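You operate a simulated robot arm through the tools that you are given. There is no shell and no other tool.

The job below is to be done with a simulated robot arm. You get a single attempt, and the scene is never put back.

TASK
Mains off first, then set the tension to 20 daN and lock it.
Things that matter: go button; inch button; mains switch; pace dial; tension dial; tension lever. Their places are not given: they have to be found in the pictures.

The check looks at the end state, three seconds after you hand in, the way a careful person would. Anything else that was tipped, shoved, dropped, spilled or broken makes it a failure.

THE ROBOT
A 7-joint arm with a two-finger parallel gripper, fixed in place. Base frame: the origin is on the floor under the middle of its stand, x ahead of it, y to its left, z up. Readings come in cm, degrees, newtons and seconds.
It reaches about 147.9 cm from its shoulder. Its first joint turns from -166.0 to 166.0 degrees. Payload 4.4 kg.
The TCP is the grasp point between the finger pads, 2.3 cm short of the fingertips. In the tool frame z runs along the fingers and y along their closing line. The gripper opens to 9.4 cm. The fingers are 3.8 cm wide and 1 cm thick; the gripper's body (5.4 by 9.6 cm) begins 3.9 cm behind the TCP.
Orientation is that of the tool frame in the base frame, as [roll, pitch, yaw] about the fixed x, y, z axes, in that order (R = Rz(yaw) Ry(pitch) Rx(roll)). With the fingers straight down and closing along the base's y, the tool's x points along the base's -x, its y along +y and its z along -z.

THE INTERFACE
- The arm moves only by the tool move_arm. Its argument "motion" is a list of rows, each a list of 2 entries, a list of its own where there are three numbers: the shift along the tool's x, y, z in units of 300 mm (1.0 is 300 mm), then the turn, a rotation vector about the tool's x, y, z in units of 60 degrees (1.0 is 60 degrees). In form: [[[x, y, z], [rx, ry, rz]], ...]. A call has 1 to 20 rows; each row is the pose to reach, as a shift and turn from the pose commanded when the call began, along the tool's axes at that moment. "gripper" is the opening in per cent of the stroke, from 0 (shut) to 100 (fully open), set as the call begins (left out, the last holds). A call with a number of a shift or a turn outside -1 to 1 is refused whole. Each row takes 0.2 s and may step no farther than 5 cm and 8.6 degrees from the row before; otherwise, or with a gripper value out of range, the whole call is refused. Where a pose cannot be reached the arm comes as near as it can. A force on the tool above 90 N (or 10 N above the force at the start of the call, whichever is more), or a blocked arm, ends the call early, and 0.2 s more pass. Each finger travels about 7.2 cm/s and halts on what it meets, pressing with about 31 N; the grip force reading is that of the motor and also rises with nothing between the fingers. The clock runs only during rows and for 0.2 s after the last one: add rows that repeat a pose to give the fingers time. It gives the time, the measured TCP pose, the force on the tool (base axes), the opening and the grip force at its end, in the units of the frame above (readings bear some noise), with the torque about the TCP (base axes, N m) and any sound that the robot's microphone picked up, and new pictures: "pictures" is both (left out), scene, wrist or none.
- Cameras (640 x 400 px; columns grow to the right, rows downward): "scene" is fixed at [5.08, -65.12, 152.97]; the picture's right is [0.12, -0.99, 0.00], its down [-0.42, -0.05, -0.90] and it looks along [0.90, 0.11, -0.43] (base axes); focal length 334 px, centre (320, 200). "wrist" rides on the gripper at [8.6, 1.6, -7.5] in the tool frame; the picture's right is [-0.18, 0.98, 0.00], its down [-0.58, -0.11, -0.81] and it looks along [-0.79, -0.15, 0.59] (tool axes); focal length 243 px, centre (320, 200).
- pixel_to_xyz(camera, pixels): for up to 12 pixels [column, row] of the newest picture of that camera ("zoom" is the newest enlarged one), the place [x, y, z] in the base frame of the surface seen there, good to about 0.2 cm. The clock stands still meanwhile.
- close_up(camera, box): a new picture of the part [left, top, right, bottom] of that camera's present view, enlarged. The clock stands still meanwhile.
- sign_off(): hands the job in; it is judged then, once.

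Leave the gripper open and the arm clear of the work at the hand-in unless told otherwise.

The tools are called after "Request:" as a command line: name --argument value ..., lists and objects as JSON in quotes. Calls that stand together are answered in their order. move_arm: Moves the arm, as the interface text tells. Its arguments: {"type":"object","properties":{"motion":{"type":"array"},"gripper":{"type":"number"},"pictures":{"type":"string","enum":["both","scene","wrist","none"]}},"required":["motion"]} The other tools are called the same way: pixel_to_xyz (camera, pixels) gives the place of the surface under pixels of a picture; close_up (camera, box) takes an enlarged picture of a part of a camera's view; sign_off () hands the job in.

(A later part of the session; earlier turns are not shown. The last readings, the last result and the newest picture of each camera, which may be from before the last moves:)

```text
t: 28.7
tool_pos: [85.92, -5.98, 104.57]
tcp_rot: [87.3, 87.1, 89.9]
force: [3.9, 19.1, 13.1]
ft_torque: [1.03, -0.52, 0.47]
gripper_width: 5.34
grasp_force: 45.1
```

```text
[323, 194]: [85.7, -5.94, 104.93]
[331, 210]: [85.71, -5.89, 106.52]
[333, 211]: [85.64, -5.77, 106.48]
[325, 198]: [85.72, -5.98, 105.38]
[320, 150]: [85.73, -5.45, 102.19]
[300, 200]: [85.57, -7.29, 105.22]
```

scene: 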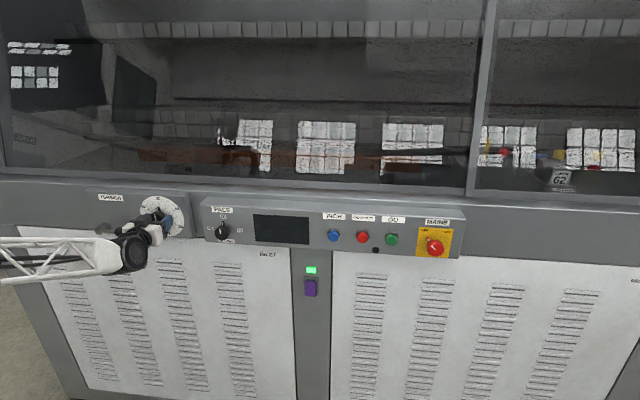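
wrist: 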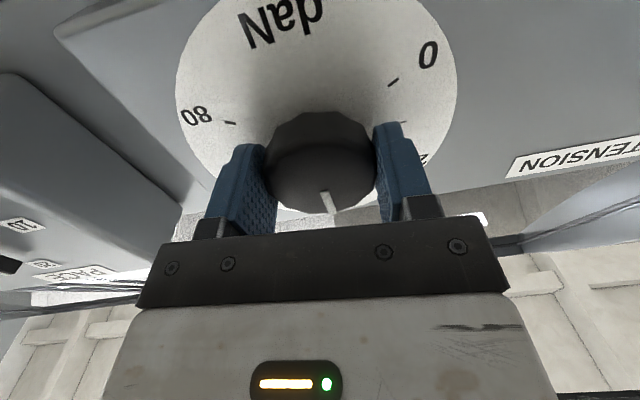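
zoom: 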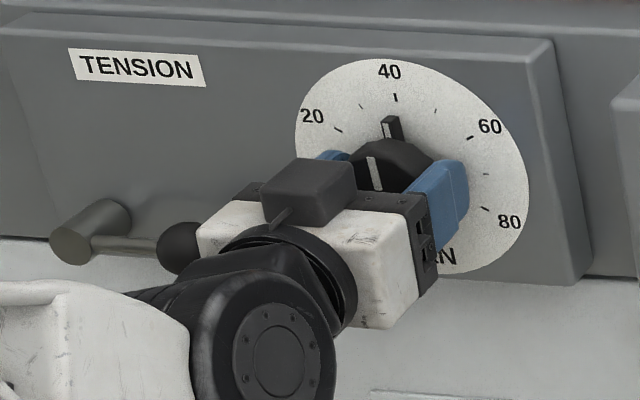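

The marker is still straight up at 40: the fingers slipped and the dial held against ≈1 N·m. So the lever is currently locking it. I need to release the lever, set the dial, then put the lever back. I'll open and back away from the dial.

Request:
move_arm --motion '[[[0, 0, 0], [0, 0, 0]], [[0, 0, 0], [0, 0, 0]], [[0, 0, 0], [0, 0, 0]], [[0, 0, 0], [0, 0, 0]], [[0, 0, -0.08], [0, 0, 0]], [[0, 0, -0.16], [0, 0, 0]], [[0, 0, -0.2], [0, 0, 0]]]' --gripper 100

```text
t: 30.3
tool_pos: [79.93, -6.22, 104.18]
tcp_rot: [88.7, 87.0, 91.4]
force: [-0.4, 0.7, -0.4]
ft_torque: [-0.02, 0.01, 0.0]
gripper_width: 9.41
grasp_force: 0.0
```

scene: 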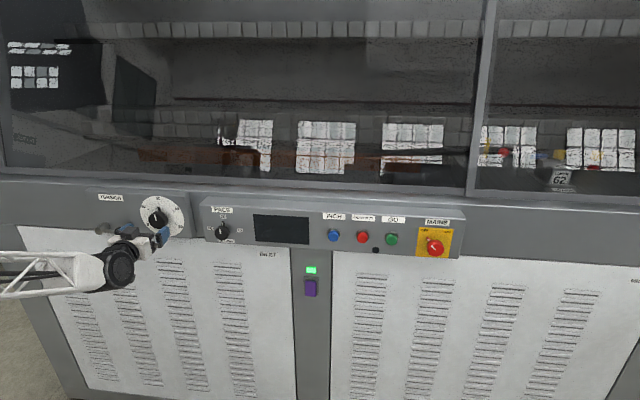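
wrist: 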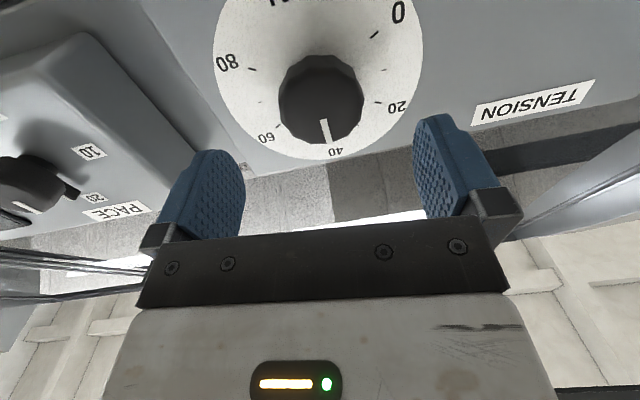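

The dial is unchanged at 40. Next is the lever, with its hub at about (13.3, 100.4) and its ball at about (6, 100.4). I'll close the fingers and move to a spot in front of and below the ball, at (79.4, 6, 95.5), yawed about 11°. From there I can nudge the ball up from underneath and see which way it frees.

Request:
move_arm --motion '[[[0.062, 0.078, 0], [-0.028, 0.0015, -0.01]], [[0.124, 0.156, 0], [-0.057, 0.003, -0.02]], [[0.187, 0.235, 0.001], [-0.085, 0.0045, -0.03]], [[0.249, 0.313, 0.002], [-0.113, 0.006, -0.04]], [[0.311, 0.391, 0.0025], [-0.1415, 0.0074, -0.05]], [[0.311, 0.391, 0.0025], [-0.1415, 0.0074, -0.05]]]' --gripper 0

```text
t: 31.7
tool_pos: [79.62, 4.9, 95.85]
tcp_rot: [-178.4, 89.7, -166.6]
force: [0.0, 0.1, -0.3]
ft_torque: [0.02, 0.01, 0.02]
gripper_width: 0.01
grasp_force: 31.2
out of reach, approached as far as the arm can: row 4, 5, 6
```

scene: 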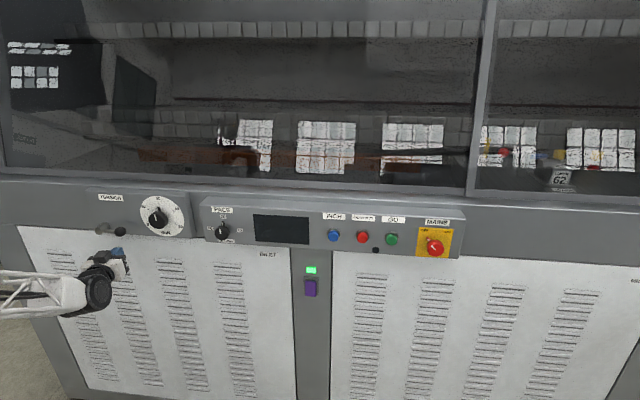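
wrist: 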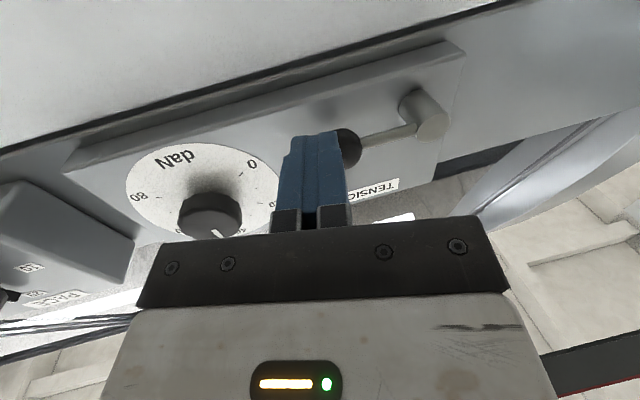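

The arm came close, to (79.6, 4.9, 95.9), and the wrist camera now sees the lever well. I'll zoom in and measure its hub, rod and ball.

Request:
close_up --camera "wrist" --box '[310, 40, 490, 210]'

Request:
pixel_to_xyz --camera "wrist" --pixels '[[350, 145], [358, 145], [350, 160], [345, 132], [375, 138], [395, 132], [412, 128], [430, 127], [425, 100], [440, 125]]'

Request:
close_up --camera "scene" --box '[80, 190, 180, 260]'

```text
2.35 times, centred on (400, 125) of wrist
```

zoom: 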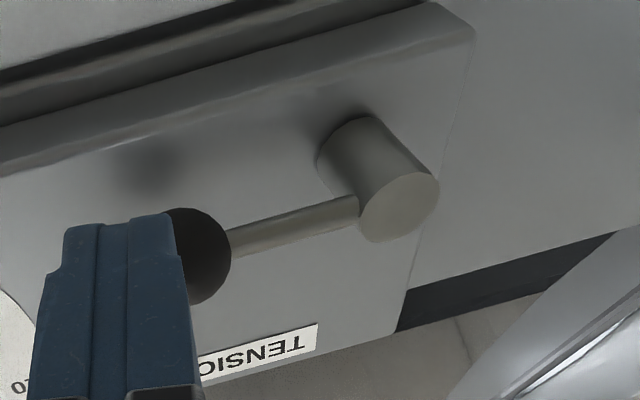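

```text
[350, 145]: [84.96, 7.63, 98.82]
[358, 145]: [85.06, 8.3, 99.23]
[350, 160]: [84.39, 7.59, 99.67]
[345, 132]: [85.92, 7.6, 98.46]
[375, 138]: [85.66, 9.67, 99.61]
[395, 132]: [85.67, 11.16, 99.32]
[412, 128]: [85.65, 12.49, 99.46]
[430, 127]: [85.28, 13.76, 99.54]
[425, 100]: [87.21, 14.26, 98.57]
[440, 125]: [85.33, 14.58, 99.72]
```

```text
5.71 times, centred on (130, 225) of scene
```

zoom: 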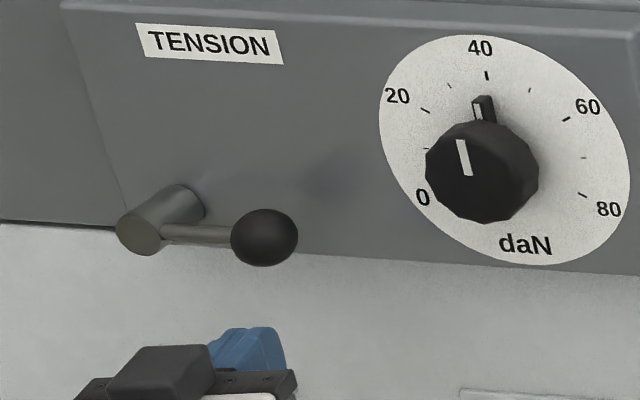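

From this scene zoom I'll measure the ball, rod and hub once more.

Request:
pixel_to_xyz --camera "zoom" --pixels '[[264, 237], [236, 238], [293, 237], [264, 213], [262, 262], [210, 235], [180, 232], [139, 238], [160, 222], [120, 235], [250, 360], [255, 335]]'

```text
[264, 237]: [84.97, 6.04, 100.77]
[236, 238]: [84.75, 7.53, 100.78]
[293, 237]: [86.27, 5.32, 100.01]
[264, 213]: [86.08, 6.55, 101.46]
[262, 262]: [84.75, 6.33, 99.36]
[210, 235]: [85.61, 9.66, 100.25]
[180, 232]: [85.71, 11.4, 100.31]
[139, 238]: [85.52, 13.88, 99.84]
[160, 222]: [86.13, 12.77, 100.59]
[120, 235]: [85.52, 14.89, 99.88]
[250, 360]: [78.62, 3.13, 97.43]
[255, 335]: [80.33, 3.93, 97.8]
```

The ball is centred near (86.0, 6.9, 100.0) with radius ≈1.6, the hub is near (y=13.7, z=99.8), and the rod is horizontal. The fingertips' top edge is at z≈97.7, just below the ball. I'll slide 5.7 cm forward beneath it.

Request:
move_arm --motion '[[[0.01, 0, 0.05], [0, 0, 0]], [[0.01, 0, 0.1], [0, 0, 0]], [[0.01, 0, 0.15], [0, 0, 0]], [[0.01, 0, 0.19], [0, 0, 0]], [[0.01, 0, 0.19], [0, 0, 0]]]'

```text
t: 32.9
tool_pos: [85.09, 5.14, 95.63]
tcp_rot: [177.3, 89.7, -170.8]
force: [0.1, 0.5, 0.2]
ft_torque: [0.01, -0.01, -0.03]
gripper_width: 0.0
grasp_force: 31.0
out of reach, approached as far as the arm can: row 2, 3, 4, 5
```

scene: 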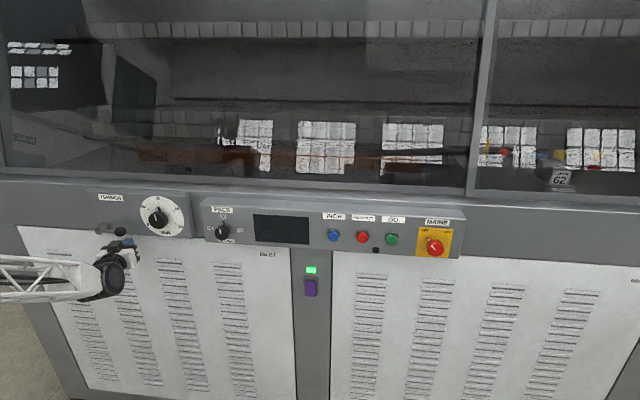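
wrist: 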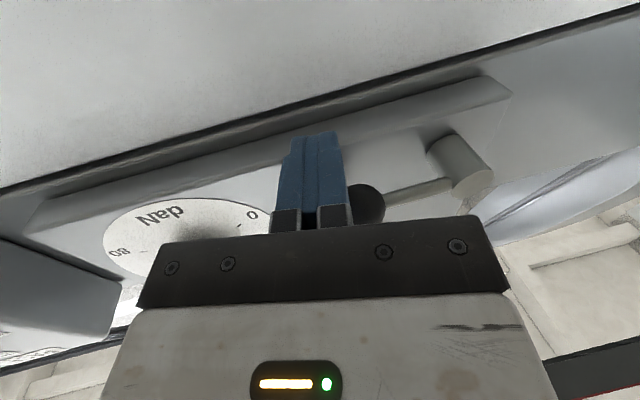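

The fingers are now under the panel edge at (85.1, 5.1, 95.6) with no contact, but a bit to the right of the ball's centre. I'll shift 1.6 cm toward +y with 2.5° more yaw.

Request:
move_arm --motion '[[[0, 0.026, 0.005], [-0.021, 0, 0]], [[0, 0.052, 0.011], [-0.042, 0, 0]], [[0, 0.052, 0.011], [-0.042, 0, 0]]]' --pictures "wrist"

```text
t: 33.7
tool_pos: [85.15, 6.79, 95.66]
tcp_rot: [170.6, 89.8, -175.7]
force: [-0.4, 0.3, -0.8]
ft_torque: [0.01, -0.01, 0.01]
gripper_width: 0.0
grasp_force: 31.6
```

wrist: 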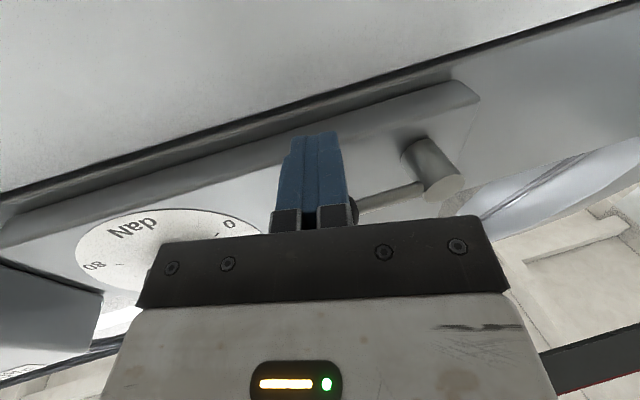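

The fingers are right under the ball. I'll raise them 1.5 cm in small steps and watch the force and the lever.

Request:
move_arm --motion '[[[-0.015, 0, 0], [0, 0, 0]], [[-0.03, 0, 0], [0, 0, 0]], [[-0.04, 0, 0], [0, 0, 0]], [[-0.05, 0, 0], [0, 0, 0]]]'

```text
t: 34.7
tool_pos: [85.06, 6.8, 97.0]
tcp_rot: [170.4, 89.9, -176.0]
force: [0.1, -0.3, -0.8]
ft_torque: [-0.02, 0.01, 0.0]
gripper_width: 0.0
grasp_force: 31.0
```

scene: 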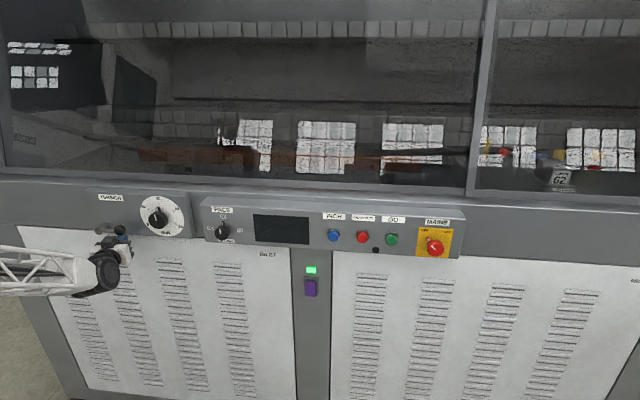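
wrist: 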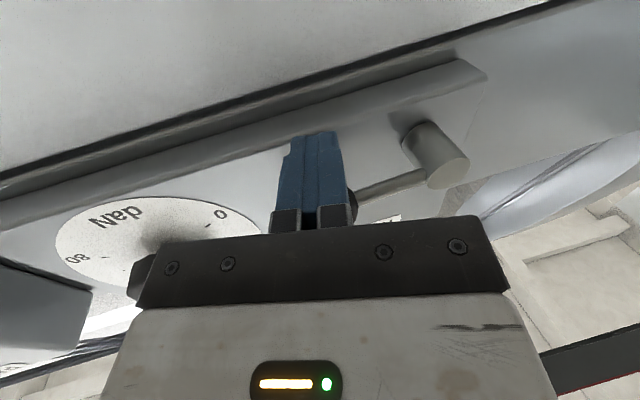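

There's no force yet at z=97.0. I'll raise it further in small steps.

Request:
move_arm --motion '[[[-0.015, 0, 0], [0, 0, 0]], [[-0.03, 0, 0], [0, 0, 0]], [[-0.045, 0, 0], [0, 0, 0]], [[-0.06, 0, 0], [0, 0, 0]]]'

```text
t: 35.7
tool_pos: [85.31, 6.76, 98.8]
tcp_rot: [174.2, 89.9, -172.3]
force: [-0.6, 1.2, 0.5]
ft_torque: [0.0, -0.01, -0.02]
gripper_width: 0.01
grasp_force: 31.0
```

scene: 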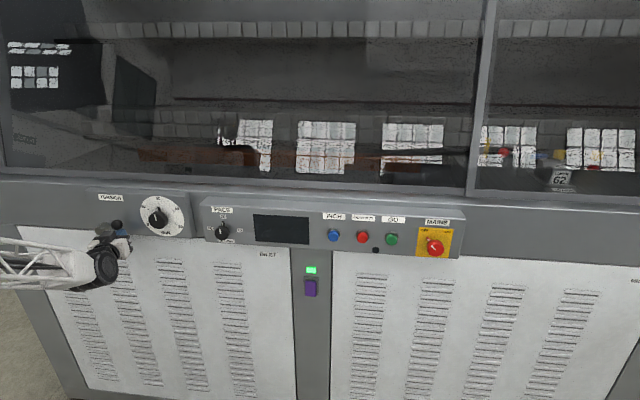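
wrist: 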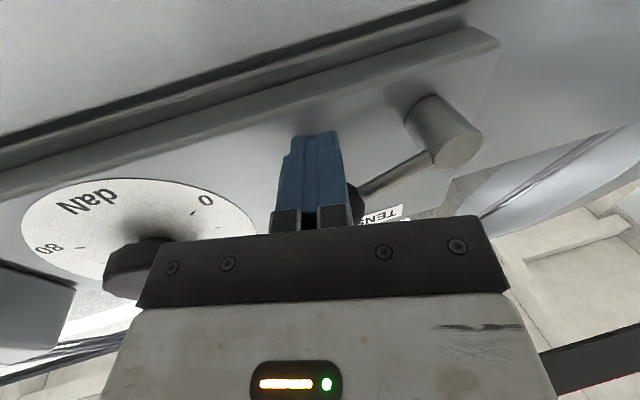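

The rod's slope seems steeper now, so the lever may be rising with little force. I'll zoom in to check.

Request:
close_up --camera "scene" --box '[80, 190, 180, 260]'

Request:
close_up --camera "wrist" --box '[270, 60, 500, 230]'

```text
5.71 times, centred on (130, 225) of scene
```

zoom: 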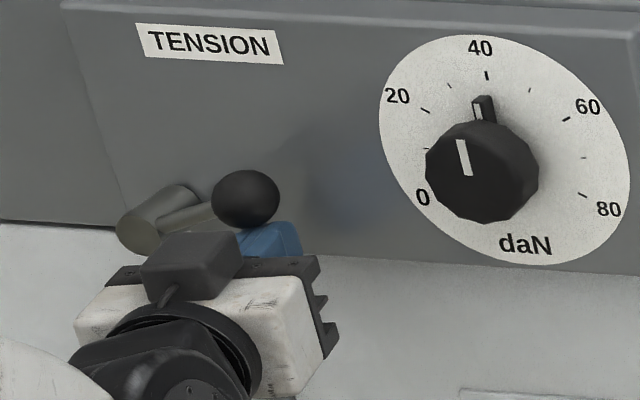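

```text
2.35 times, centred on (385, 145) of wrist
```

zoom: 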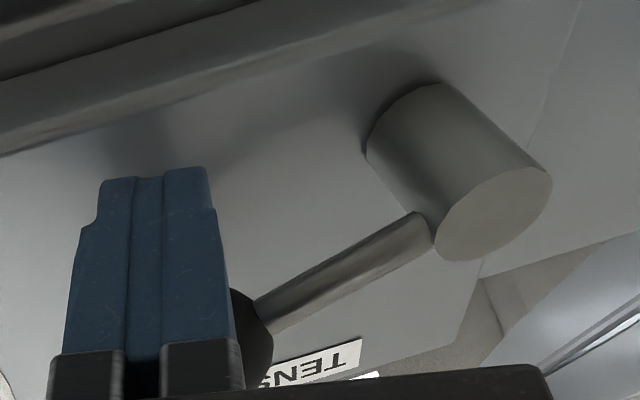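

The lever rises easily, about 20° so far with almost no force, so up releases it. I'll keep pushing the ball along its arc, to about 60°, watching the force.

Request:
move_arm --motion '[[[-0.024, 0, 0], [0, 0, 0]], [[-0.047, 0, 0], [0, 0, 0]], [[-0.07, 0, 0], [0, 0, 0]], [[-0.09, 0, 0], [0, 0, 0]], [[-0.11, 0.01, 0.002], [-0.004, 0, 0]], [[-0.132, 0.019, 0.0045], [-0.008, 0, 0]], [[-0.153, 0.03, 0.007], [-0.012, 0, 0]], [[-0.172, 0.042, 0.01], [-0.017, 0, 0]], [[-0.172, 0.042, 0.01], [-0.017, 0, 0]]]'

```text
t: 37.7
tool_pos: [85.16, 8.03, 104.03]
tcp_rot: [174.8, 89.7, -170.7]
force: [1.1, -1.0, 0.7]
ft_torque: [0.02, 0.02, -0.01]
gripper_width: 0.0
grasp_force: 31.1
```

scene: 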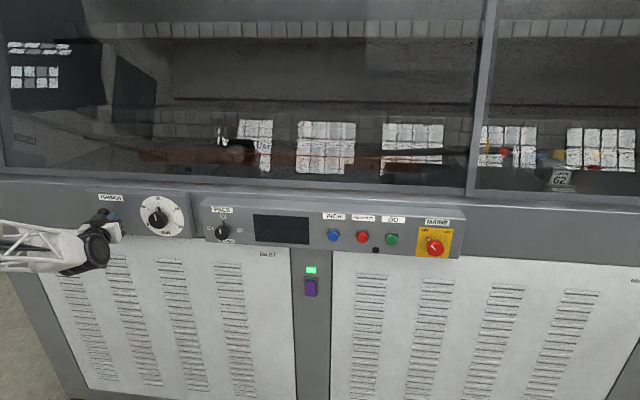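
wrist: 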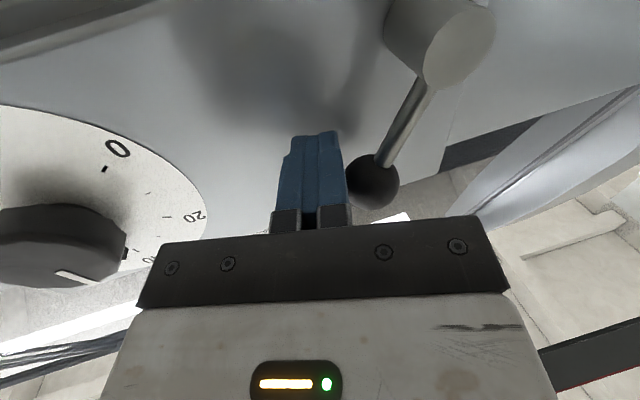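

The lever is now about 60–65° up and still swings freely. I'll push on toward vertical to find the end of its travel.

Request:
move_arm --motion '[[[-0.025, 0.022, 0.006], [-0.009, 0, 0]], [[-0.05, 0.044, 0.0114], [-0.017, 0, 0]], [[-0.07, 0.071, 0.018], [-0.026, 0, 0]], [[-0.087, 0.099, 0.0257], [-0.035, 0, 0]], [[-0.087, 0.099, 0.0257], [-0.035, 0, 0]]]'

```text
t: 38.8
tool_pos: [85.29, 10.33, 105.88]
tcp_rot: [152.9, 89.2, 168.7]
force: [-0.4, -50.2, -3.3]
ft_torque: [0.35, 0.05, -0.6]
gripper_width: 0.01
grasp_force: 31.2
stopped in row 5: the force on the tool passed its limit at 105 N (the readings are from after the stop); the commanded pose is now the measured one
```

scene: 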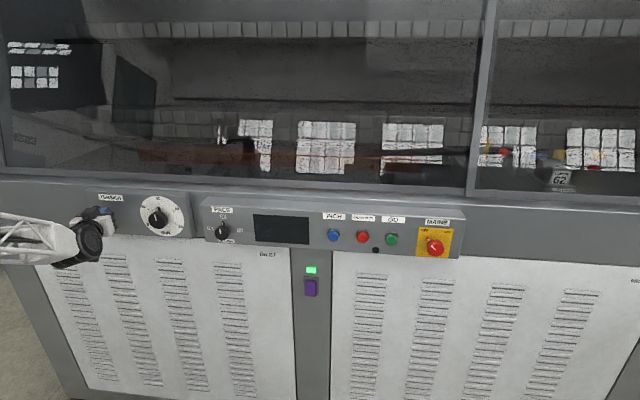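
wrist: 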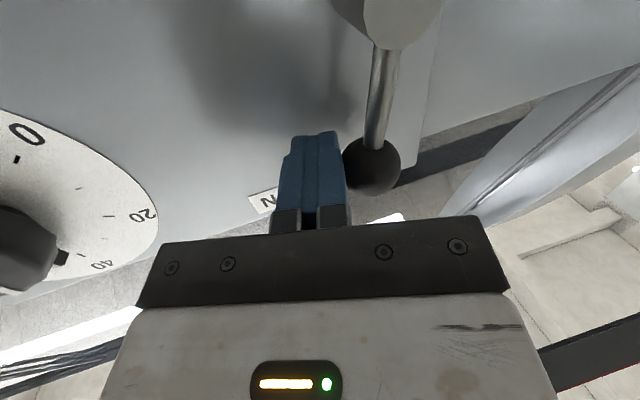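

The ball hit its end stop near vertical (force limit reached, now 50 N sideways). The lever is fully up. I'll ease off to the right and back straight out, then look at it.

Request:
move_arm --motion '[[[0, -0.03, 0], [0, 0, 0]], [[0, -0.06, 0], [0, 0, 0]], [[0, -0.06, -0.07], [0, 0, 0]], [[0, -0.06, -0.15], [0, 0, 0]], [[0, -0.06, -0.22], [0, 0, 0]], [[0, -0.06, -0.22], [0, 0, 0]]]'

Request:
close_up --camera "scene" --box '[80, 185, 200, 260]'

```text
t: 40.2
tool_pos: [79.42, 6.97, 106.08]
tcp_rot: [160.6, 89.3, 176.6]
force: [-1.3, -1.0, -0.3]
ft_torque: [-0.03, -0.01, 0.02]
gripper_width: 0.0
grasp_force: 30.8
```

scene: 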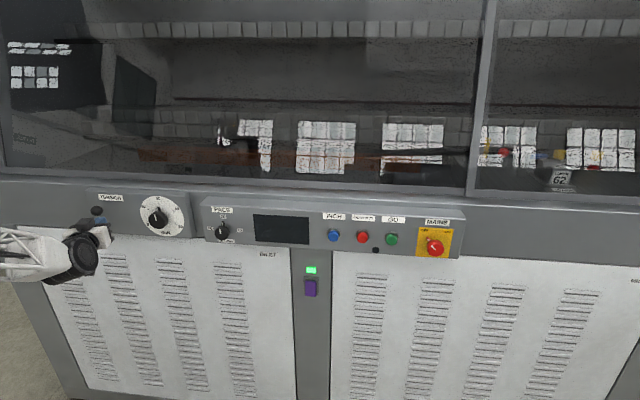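
wrist: 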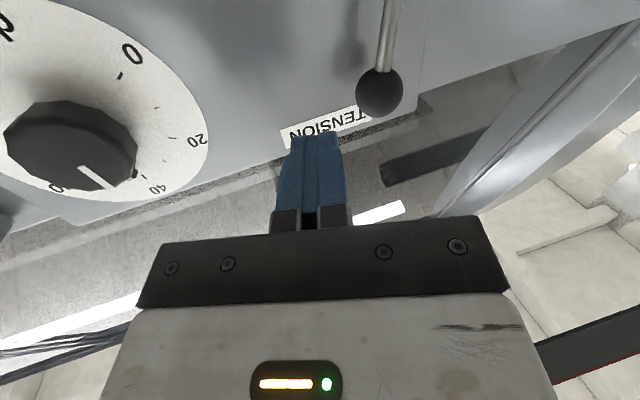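

```text
5.33 times, centred on (140, 222) of scene
```

zoom: 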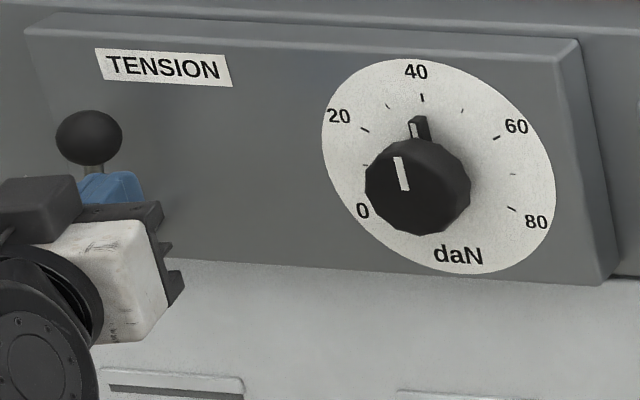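

The lever stands fully up and stays there, and the dial still reads 40. I'll return in front of the dial with the gripper open, using the same slight yaw and +18° roll as before.

Request:
move_arm --motion '[[[0.012, -0.085, -0.02], [0.0446, -0.007, 0.0597]], [[0.023, -0.17, -0.04], [0.0892, -0.0141, 0.1194]], [[0.035, -0.255, -0.06], [0.1339, -0.0212, 0.1792]], [[0.047, -0.34, -0.081], [0.1785, -0.0282, 0.2389]], [[0.0583, -0.4253, -0.101], [0.2231, -0.0353, 0.2986]], [[0.0583, -0.4253, -0.101], [0.2231, -0.0353, 0.2986]]]' --gripper 100 --pictures "wrist"

```text
t: 41.6
tool_pos: [80.18, -6.41, 104.22]
tcp_rot: [92.3, 71.8, 94.7]
force: [-0.2, -0.1, -0.1]
ft_torque: [0.0, 0.0, 0.03]
gripper_width: 9.39
grasp_force: 0.0
```

wrist: 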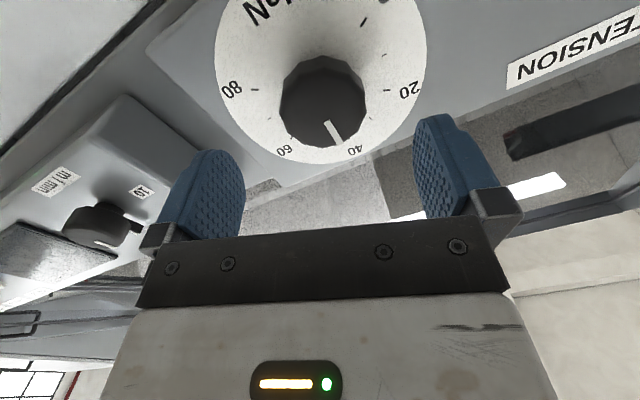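

The pose is right, with the TCP at (80.2, -6.4, 104.2) and the dial between the fingers. I'll advance 5.7 cm to straddle the knob, then close.

Request:
move_arm --motion '[[[-0.002, 0.001, 0.05], [0, 0, 0]], [[-0.004, 0.002, 0.1], [0, 0, 0]], [[-0.006, 0.003, 0.15], [0, 0, 0]], [[-0.008, 0.003, 0.19], [0, 0, 0]], [[-0.008, 0.003, 0.19], [0, 0, 0]]]' --pictures "wrist"

Request:
move_arm --motion '[[[0, 0, 0], [0, 0, 0]], [[0, 0, 0], [0, 0, 0]], [[0, 0, 0], [0, 0, 0]], [[0, 0, 0], [0, 0, 0]]]' --gripper 0 --pictures "wrist"

```text
t: 42.8
tool_pos: [85.77, -5.85, 104.32]
tcp_rot: [92.2, 71.9, 94.8]
force: [0.6, -0.1, -1.0]
ft_torque: [-0.01, -0.01, 0.01]
gripper_width: 9.38
grasp_force: 0.1
```

wrist: 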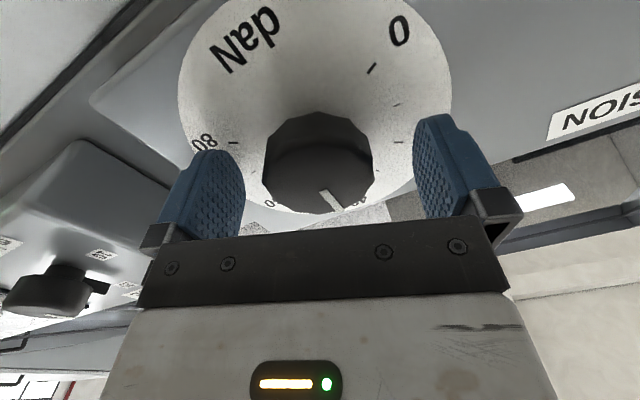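

```text
t: 43.8
tool_pos: [85.78, -5.9, 104.24]
tcp_rot: [92.3, 71.9, 94.8]
force: [10.3, -37.1, -5.6]
ft_torque: [0.08, 0.12, -0.75]
gripper_width: 5.35
grasp_force: 45.2
```

wrist: 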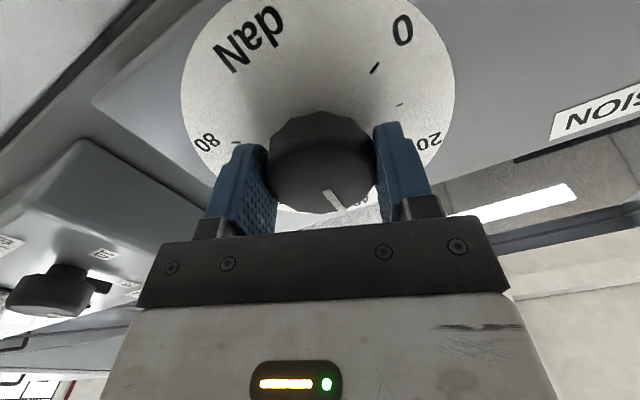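

It gripped at 5.35 cm but about 0.25 cm off centre, with -37 N in y. I'll shift -0.22 cm along tool y to relieve that.

Request:
move_arm --motion '[[[0, -0.004, 0], [0, 0, 0]], [[0, -0.0075, 0], [0, 0, 0]], [[0, -0.0075, 0], [0, 0, 0]]]' --pictures "none"

```text
t: 44.6
tool_pos: [85.72, -6.02, 104.42]
tcp_rot: [92.5, 71.9, 95.2]
force: [15.8, -9.4, -18.4]
ft_torque: [-0.01, -0.38, 0.08]
gripper_width: 5.35
grasp_force: 44.6
```

The side force has dropped. Now I'll turn 15° toward lower numbers and check whether the dial follows.

Request:
move_arm --motion '[[[0, 0, 0], [0, 0, -0.083]], [[0, 0, 0], [0, 0, -0.167]], [[0, 0, 0], [0, 0, -0.25]], [[0, 0, 0], [0, 0, -0.25]]]'

Request:
close_up --camera "scene" --box '[85, 185, 205, 260]'

```text
t: 45.6
tool_pos: [85.83, -6.14, 104.51]
tcp_rot: [104.1, 86.9, 106.8]
force: [-17.3, 14.9, -24.7]
ft_torque: [-0.05, 0.46, 0.45]
gripper_width: 5.37
grasp_force: 44.7
```

scene: 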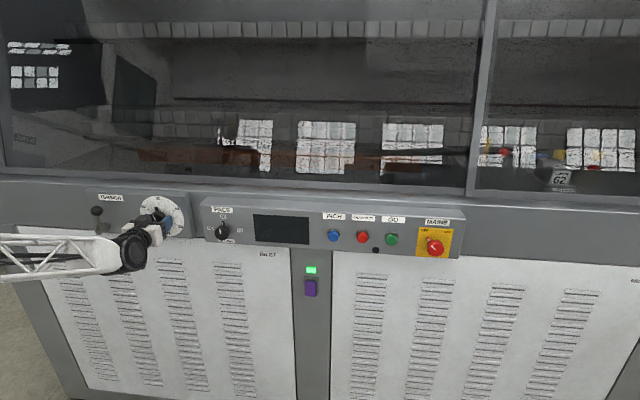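
wrist: 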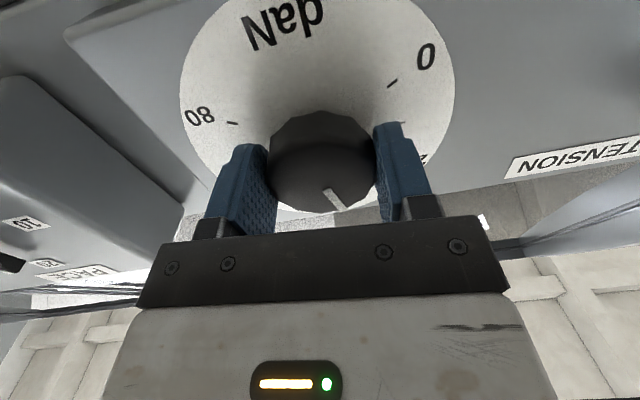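

```text
5.33 times, centred on (145, 222) of scene
```

zoom: 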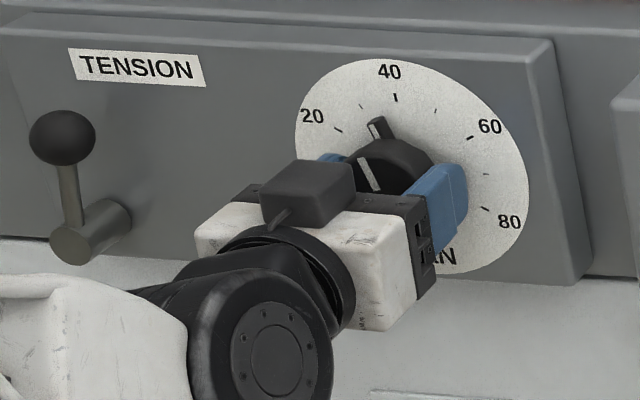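

The pointer moved from 40 toward 35 and the torque is near zero, so the dial is free with the lever up. I'll turn another 39° toward 20, lowering the TCP very slightly to ease the vertical force.

Request:
move_arm --motion '[[[0.003, 0, 0], [0, 0, -0.1]], [[0.003, 0, 0], [0, 0, -0.2]], [[0.003, 0, 0], [0, 0, -0.3]], [[0.003, 0, 0], [0, 0, -0.4]], [[0.003, 0, 0], [0, 0, -0.5]], [[0.003, 0, 0], [0, 0, -0.6]], [[0.003, 0, 0], [0, 0, -0.65]], [[0.003, 0, 0], [0, 0, -0.65]]]'

Request:
close_up --camera "scene" --box '[130, 190, 194, 240]'

```text
t: 46.2
tool_pos: [85.88, -6.01, 104.81]
tcp_rot: [-94.5, 80.8, -90.6]
force: [0.8, 30.7, 4.9]
ft_torque: [0.14, 0.22, 0.85]
gripper_width: 5.31
grasp_force: 45.1
out of reach, approached as far as the arm can: row 2, 3
stopped in row 3: the force on the tool passed its limit at 98 N (the readings are from after the stop); the commanded pose is now the measured one
```

scene: 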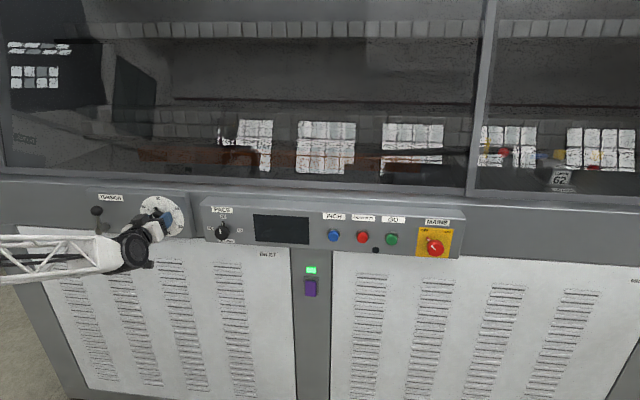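
wrist: 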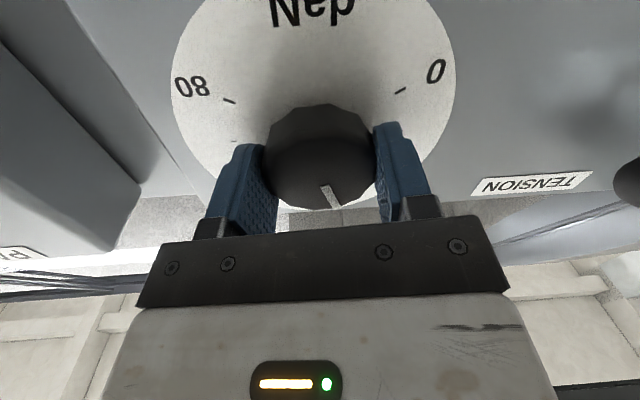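

```text
8.00 times, centred on (162, 215) of scene
```

zoom: 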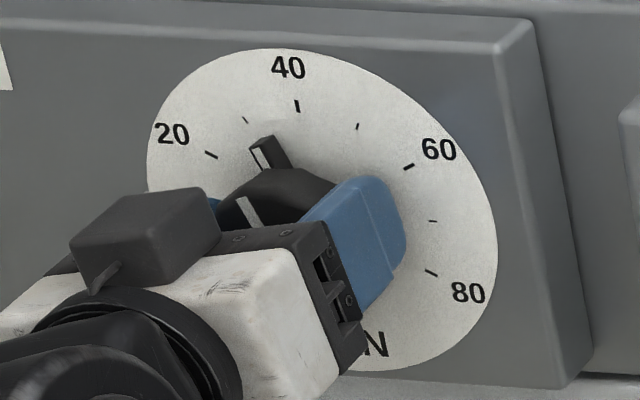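

The pointer is now near 32, but the arm ran into its joint limit while rolling and strained. I'll let go of the dial here, which it should hold by friction, and re-grip with a little more yaw so there's margin. First I'll open in place.

Request:
move_arm --motion '[[[0, 0, 0], [0, 0, 0]], [[0, 0, 0], [0, 0, 0]], [[0, 0, 0], [0, 0, 0]], [[0, 0, 0], [0, 0, 0]]]' --gripper 100 --pictures "wrist"

```text
t: 47.2
tool_pos: [85.8, -6.13, 104.68]
tcp_rot: [-94.9, 80.9, -91.1]
force: [0.2, -0.3, -0.3]
ft_torque: [0.0, -0.03, 0.02]
gripper_width: 9.4
grasp_force: 0.1
```

wrist: 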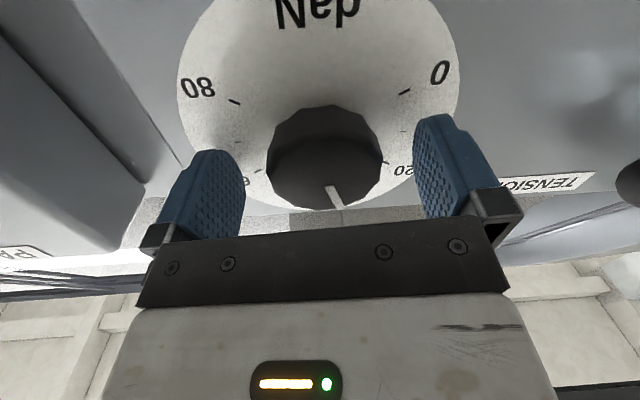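

The fingers are open and the dial has stayed put. In place, I'll roll back +29° around the knob axis, add about 1.2° of yaw, and re-centre the TCP on (−6.2, 104.35).

Request:
move_arm --motion '[[[0.003, 0, 0], [-0.004, -0.001, 0.097]], [[0.006, 0, 0], [-0.008, -0.001, 0.193]], [[0.008, -0.0005, 0], [-0.012, -0.002, 0.29]], [[0.01, -0.0006, 0], [-0.016, -0.0025, 0.387]], [[0.0112, -0.0006, 0], [-0.02, -0.003, 0.483]], [[0.0112, -0.0006, 0], [-0.02, -0.003, 0.483]]]'

Request:
close_up --camera "scene" --box '[130, 190, 194, 240]'

```text
t: 48.6
tool_pos: [85.82, -6.34, 104.44]
tcp_rot: [91.4, 69.9, 96.2]
force: [-0.7, 0.0, -0.8]
ft_torque: [-0.03, -0.02, 0.07]
gripper_width: 9.38
grasp_force: 0.0
```

scene: 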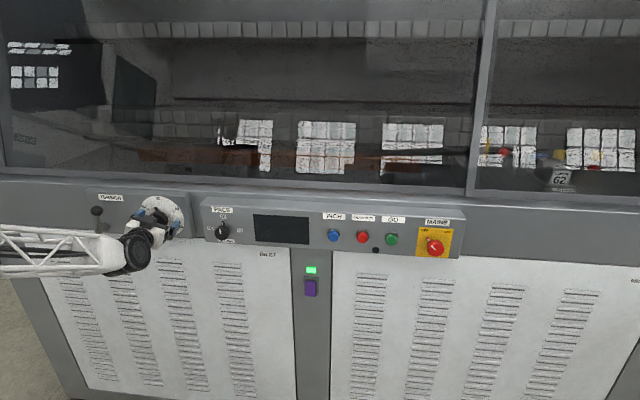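
wrist: 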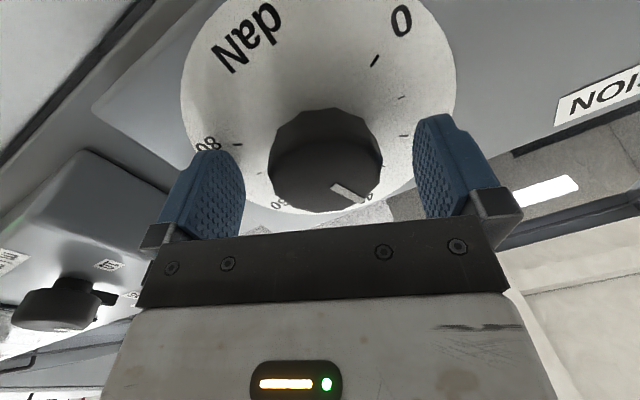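

```text
8.00 times, centred on (162, 215) of scene
```

zoom: 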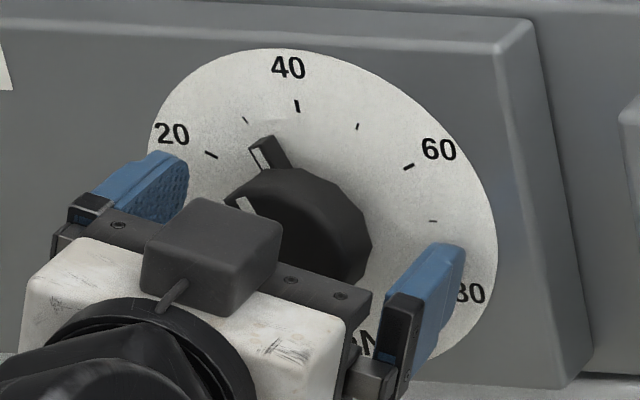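

The pointer reads about 32. To put a number on it, I'll measure several points along the pointer stripe, the face marker and the ticks.

Request:
pixel_to_xyz --camera "zoom" --pixels '[[253, 149], [256, 155], [259, 161], [263, 168], [242, 200], [247, 207], [252, 214], [245, 120], [297, 106], [211, 154], [408, 166], [358, 126]]'

```text
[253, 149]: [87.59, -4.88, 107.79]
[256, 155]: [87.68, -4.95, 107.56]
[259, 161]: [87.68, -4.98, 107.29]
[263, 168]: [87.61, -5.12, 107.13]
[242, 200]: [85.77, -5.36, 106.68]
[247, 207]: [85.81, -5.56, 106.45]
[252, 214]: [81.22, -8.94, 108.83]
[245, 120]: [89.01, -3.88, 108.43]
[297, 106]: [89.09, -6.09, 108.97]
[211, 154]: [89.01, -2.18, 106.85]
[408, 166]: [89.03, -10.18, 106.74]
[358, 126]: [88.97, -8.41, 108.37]
```

The averaged pointer angle is about 20.5° from the top, or ≈33 daN, so about 39.5° remains. The yaw is 4.9° and the centring is good. I'll close again.

Request:
move_arm --motion '[[[0, 0.002, 0], [0, 0, 0]], [[0, 0.002, 0], [0, 0, 0]], [[0, 0.002, 0], [0, 0, 0]], [[0, 0.002, 0], [0, 0, 0]]]' --gripper 0 --pictures "none"

```text
t: 49.6
tool_pos: [85.84, -6.02, 104.4]
tcp_rot: [91.3, 69.9, 96.2]
force: [-7.7, 33.7, 3.9]
ft_torque: [-0.04, -0.24, 0.83]
gripper_width: 5.34
grasp_force: 44.5
```

There's +34 N in y, so I'll shift +0.18 cm along tool y to centre it.

Request:
move_arm --motion '[[[0, 0.003, 0], [0, 0, 0]], [[0, 0.006, 0], [0, 0, 0]], [[0, 0.006, 0], [0, 0, 0]]]' --pictures "none"

```text
t: 50.4
tool_pos: [85.77, -6.24, 104.5]
tcp_rot: [91.4, 70.0, 96.2]
force: [-5.7, 18.9, 4.1]
ft_torque: [0.0, -0.04, 0.29]
gripper_width: 5.35
grasp_force: 45.2
```

The side force is down to 19 N. Now I'll turn 36° toward 20 in steps of about 5°, stopping a little short so I can measure.

Request:
move_arm --motion '[[[0, 0.002, 0], [0, 0, -0.085]], [[0, 0.002, 0], [0, 0, -0.17]], [[0, 0.002, 0], [0, 0, -0.255]], [[0, 0.002, 0], [0, 0, -0.34]], [[0, 0.002, 0], [0, 0, -0.425]], [[0, 0.002, 0], [0, 0, -0.51]], [[0, 0.002, 0], [0, 0, -0.6]], [[0, 0.002, 0], [0, 0, -0.6]]]'

Request:
close_up --camera "scene" --box '[130, 190, 194, 240]'

```text
t: 52.0
tool_pos: [85.83, -6.28, 104.32]
tcp_rot: [-96.2, 75.2, -89.5]
force: [29.6, 34.7, -4.6]
ft_torque: [-0.1, 0.15, -0.56]
gripper_width: 5.34
grasp_force: 45.2
out of reach, approached as far as the arm can: row 7, 8
stopped in row 8: the force on the tool passed its limit at 100 N (the readings are from after the stop); the commanded pose is now the measured one
```

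scene: 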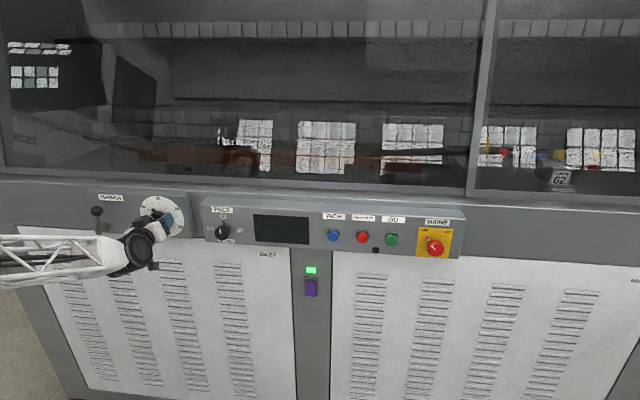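
wrist: 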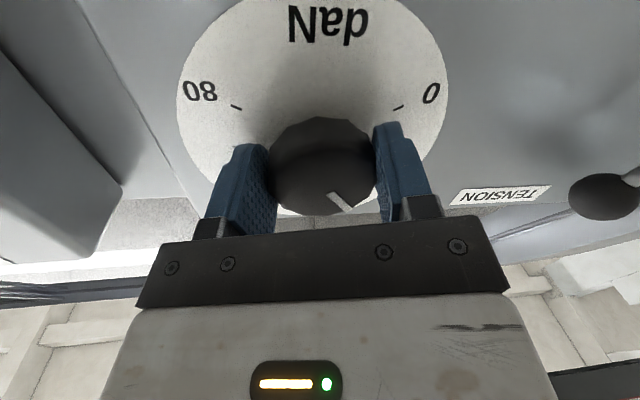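

```text
8.00 times, centred on (162, 215) of scene
```

zoom: 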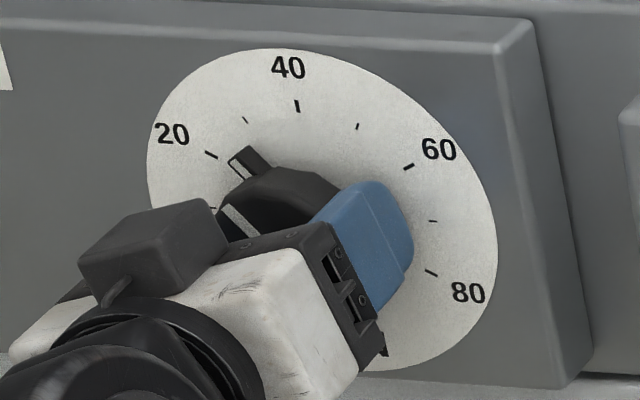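

The dial moved on to roughly 24, but the arm hit a limit near -15° roll. I'll measure the pointer, then release and re-grip from a larger positive roll.

Request:
pixel_to_xyz --camera "zoom" --pixels '[[231, 162], [234, 167], [238, 172], [241, 176], [224, 208], [232, 218], [240, 228], [211, 154], [245, 120], [212, 208]]'

Request:
move_arm --motion '[[[0, 0, 0], [0, 0, 0]], [[0, 0, 0], [0, 0, 0]], [[0, 0, 0], [0, 0, 0]], [[0, 0, 0], [0, 0, 0]]]' --gripper 100 --pictures "scene"

```text
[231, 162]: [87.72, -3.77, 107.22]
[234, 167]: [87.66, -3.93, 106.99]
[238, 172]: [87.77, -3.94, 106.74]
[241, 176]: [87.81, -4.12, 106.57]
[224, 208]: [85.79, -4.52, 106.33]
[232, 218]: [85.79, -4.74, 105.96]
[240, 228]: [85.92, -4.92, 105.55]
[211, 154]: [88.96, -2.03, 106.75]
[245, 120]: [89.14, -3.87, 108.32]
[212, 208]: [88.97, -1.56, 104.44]
```

```text
t: 53.0
tool_pos: [85.79, -6.47, 104.29]
tcp_rot: [-96.1, 75.2, -89.6]
force: [-0.3, 0.1, -0.5]
ft_torque: [-0.03, -0.01, 0.03]
gripper_width: 9.39
grasp_force: 0.2
```

scene: 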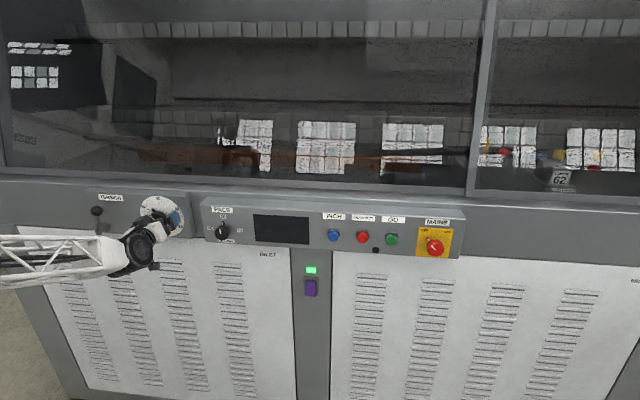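

The pointer is at about 42°, or ≈26 daN, so roughly 18° remains. The fingers are open. I'll roll +30° back around the knob axis and re-centre before gripping again.

Request:
move_arm --motion '[[[-0.001, 0.001, 0], [0.0035, -0.005, 0.1]], [[-0.002, 0.002, 0], [0.007, -0.01, 0.2]], [[-0.003, 0.004, 0], [0.0105, -0.015, 0.3]], [[-0.004, 0.005, 0], [0.014, -0.02, 0.4]], [[-0.0054, 0.006, 0], [0.0173, -0.0257, 0.5]], [[-0.0054, 0.006, 0], [0.0173, -0.0257, 0.5]]]' --pictures "wrist"

```text
t: 54.4
tool_pos: [85.79, -6.28, 104.1]
tcp_rot: [90.2, 74.7, 95.4]
force: [0.2, 0.1, -0.9]
ft_torque: [-0.01, 0.0, 0.03]
gripper_width: 9.38
grasp_force: 0.1
```

wrist: 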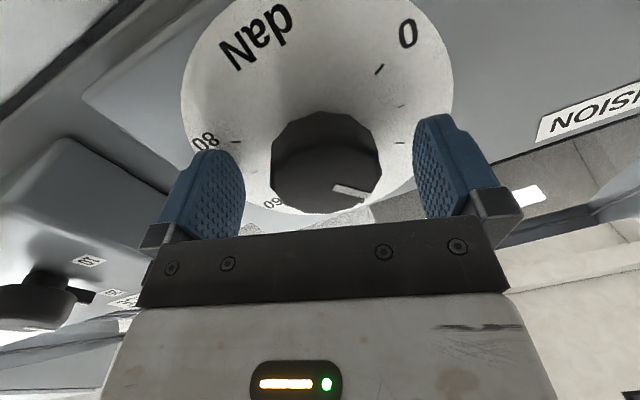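

At this roll the pointer tab, whose front face is at x≈87.6, would sit partly under one finger if I close at this depth. I'll back out 0.75 cm so the tips stay in front of the tab at x≈87.35, then close on the knob body only.

Request:
move_arm --motion '[[[0, 0, -0.025], [0, 0, 0]], [[-0.004, 0.001, -0.025], [0, 0, 0]]]' --pictures "none"

Request:
move_arm --motion '[[[0, 0, 0], [0, 0, 0]], [[0, 0, 0], [0, 0, 0]], [[0, 0, 0], [0, 0, 0]], [[0, 0, 0], [0, 0, 0]]]' --gripper 0

Request:
close_up --camera "scene" --box '[130, 190, 194, 240]'

```text
t: 55.0
tool_pos: [85.11, -6.34, 104.48]
tcp_rot: [90.2, 74.7, 95.6]
force: [-0.2, -0.1, 0.1]
ft_torque: [-0.01, 0.03, -0.04]
gripper_width: 9.38
grasp_force: 0.1
```

```text
t: 56.0
tool_pos: [84.97, -6.27, 104.58]
tcp_rot: [90.0, 74.8, 95.5]
force: [-10.9, 30.3, 5.0]
ft_torque: [-0.02, -0.17, 0.89]
gripper_width: 5.31
grasp_force: 45.3
```

scene: 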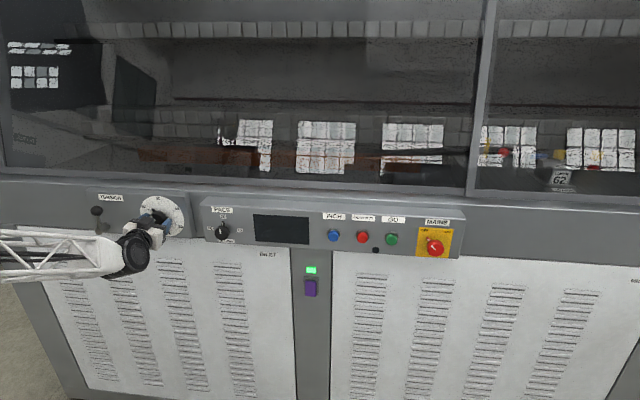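
wrist: 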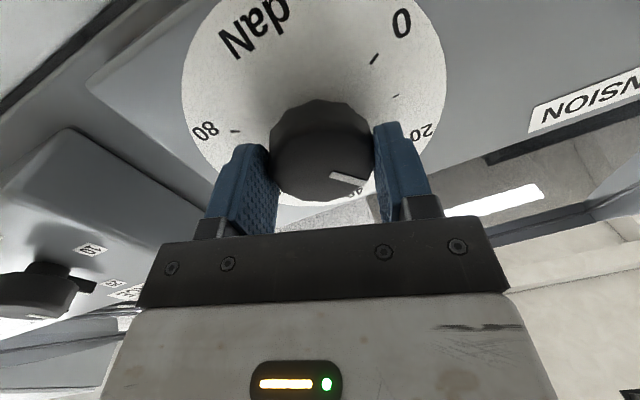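

```text
8.00 times, centred on (162, 215) of scene
```

zoom: 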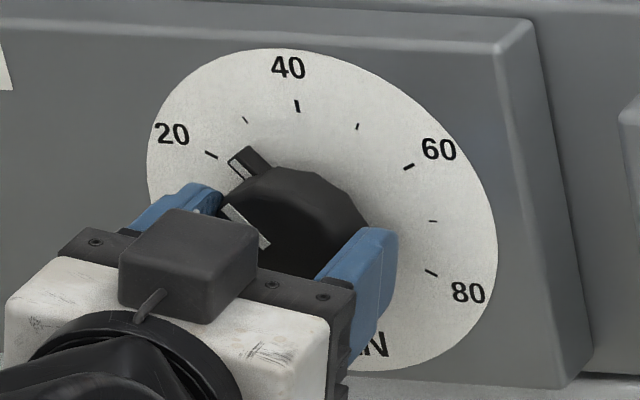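

It's gripped, the pointer is unchanged at ≈26, and there's 30 N in y to relieve. I'll centre by +0.18 cm, then turn 12° toward 20.

Request:
move_arm --motion '[[[0, 0.003, 0], [0, 0, 0]], [[0, 0.006, 0], [0, 0, 0]], [[0, 0.006, 0], [0, 0, -0.07]], [[0, 0.006, 0], [0, 0, -0.14]], [[0, 0.006, 0], [0, 0, -0.2]], [[0, 0.006, 0], [0, 0, -0.2]]]' --pictures "scene"

Request:
close_up --camera "scene" --box '[130, 190, 194, 240]'

```text
t: 57.4
tool_pos: [84.9, -6.29, 104.44]
tcp_rot: [91.3, 86.8, 96.5]
force: [23.4, -5.4, -0.8]
ft_torque: [0.03, 0.09, -0.35]
gripper_width: 5.31
grasp_force: 45.3
```

scene: 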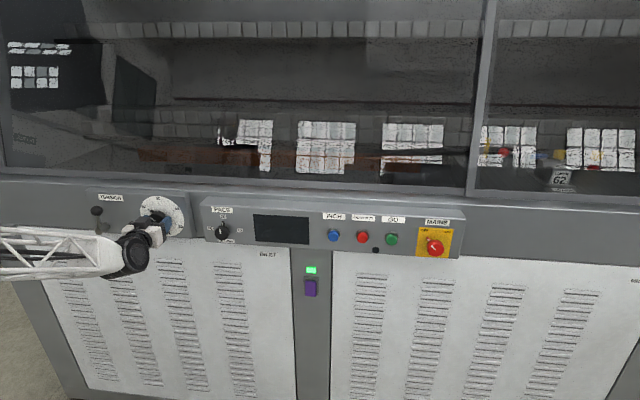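

```text
8.00 times, centred on (162, 215) of scene
```

zoom: 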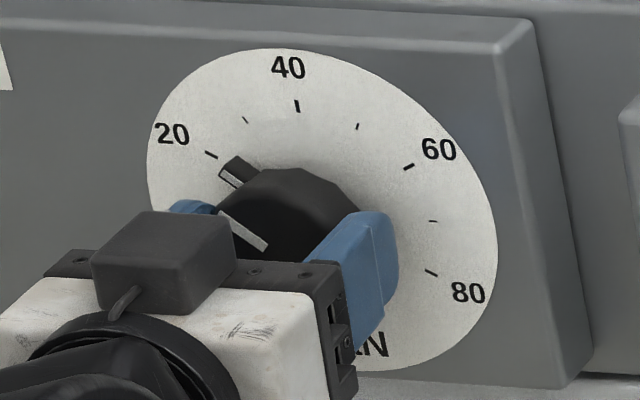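

The pointer is now close to the 20 tick. I'll measure its angle with several points.

Request:
pixel_to_xyz --camera "zoom" --pixels '[[223, 174], [227, 178], [231, 182], [235, 186], [222, 213], [232, 223], [242, 232], [252, 240], [262, 248], [211, 154], [297, 106], [408, 166]]'

```text
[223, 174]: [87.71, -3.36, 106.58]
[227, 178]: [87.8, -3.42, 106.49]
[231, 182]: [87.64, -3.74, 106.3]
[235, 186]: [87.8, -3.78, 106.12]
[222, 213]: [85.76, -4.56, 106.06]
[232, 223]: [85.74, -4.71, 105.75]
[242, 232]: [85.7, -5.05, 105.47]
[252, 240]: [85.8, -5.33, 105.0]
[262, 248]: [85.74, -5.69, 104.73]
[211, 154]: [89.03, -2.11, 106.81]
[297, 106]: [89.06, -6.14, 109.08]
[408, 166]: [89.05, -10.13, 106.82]
```

The pointer stripe gives about 53°, but the face marker gives a smaller value. I'll enlarge this much further to judge it precisely.

Request:
close_up --camera "scene" --box '[144, 203, 168, 223]'

```text
16.00 times, centred on (156, 213) of scene
```

zoom: 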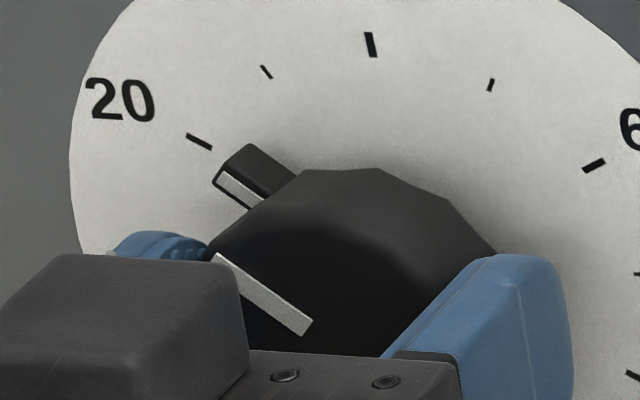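

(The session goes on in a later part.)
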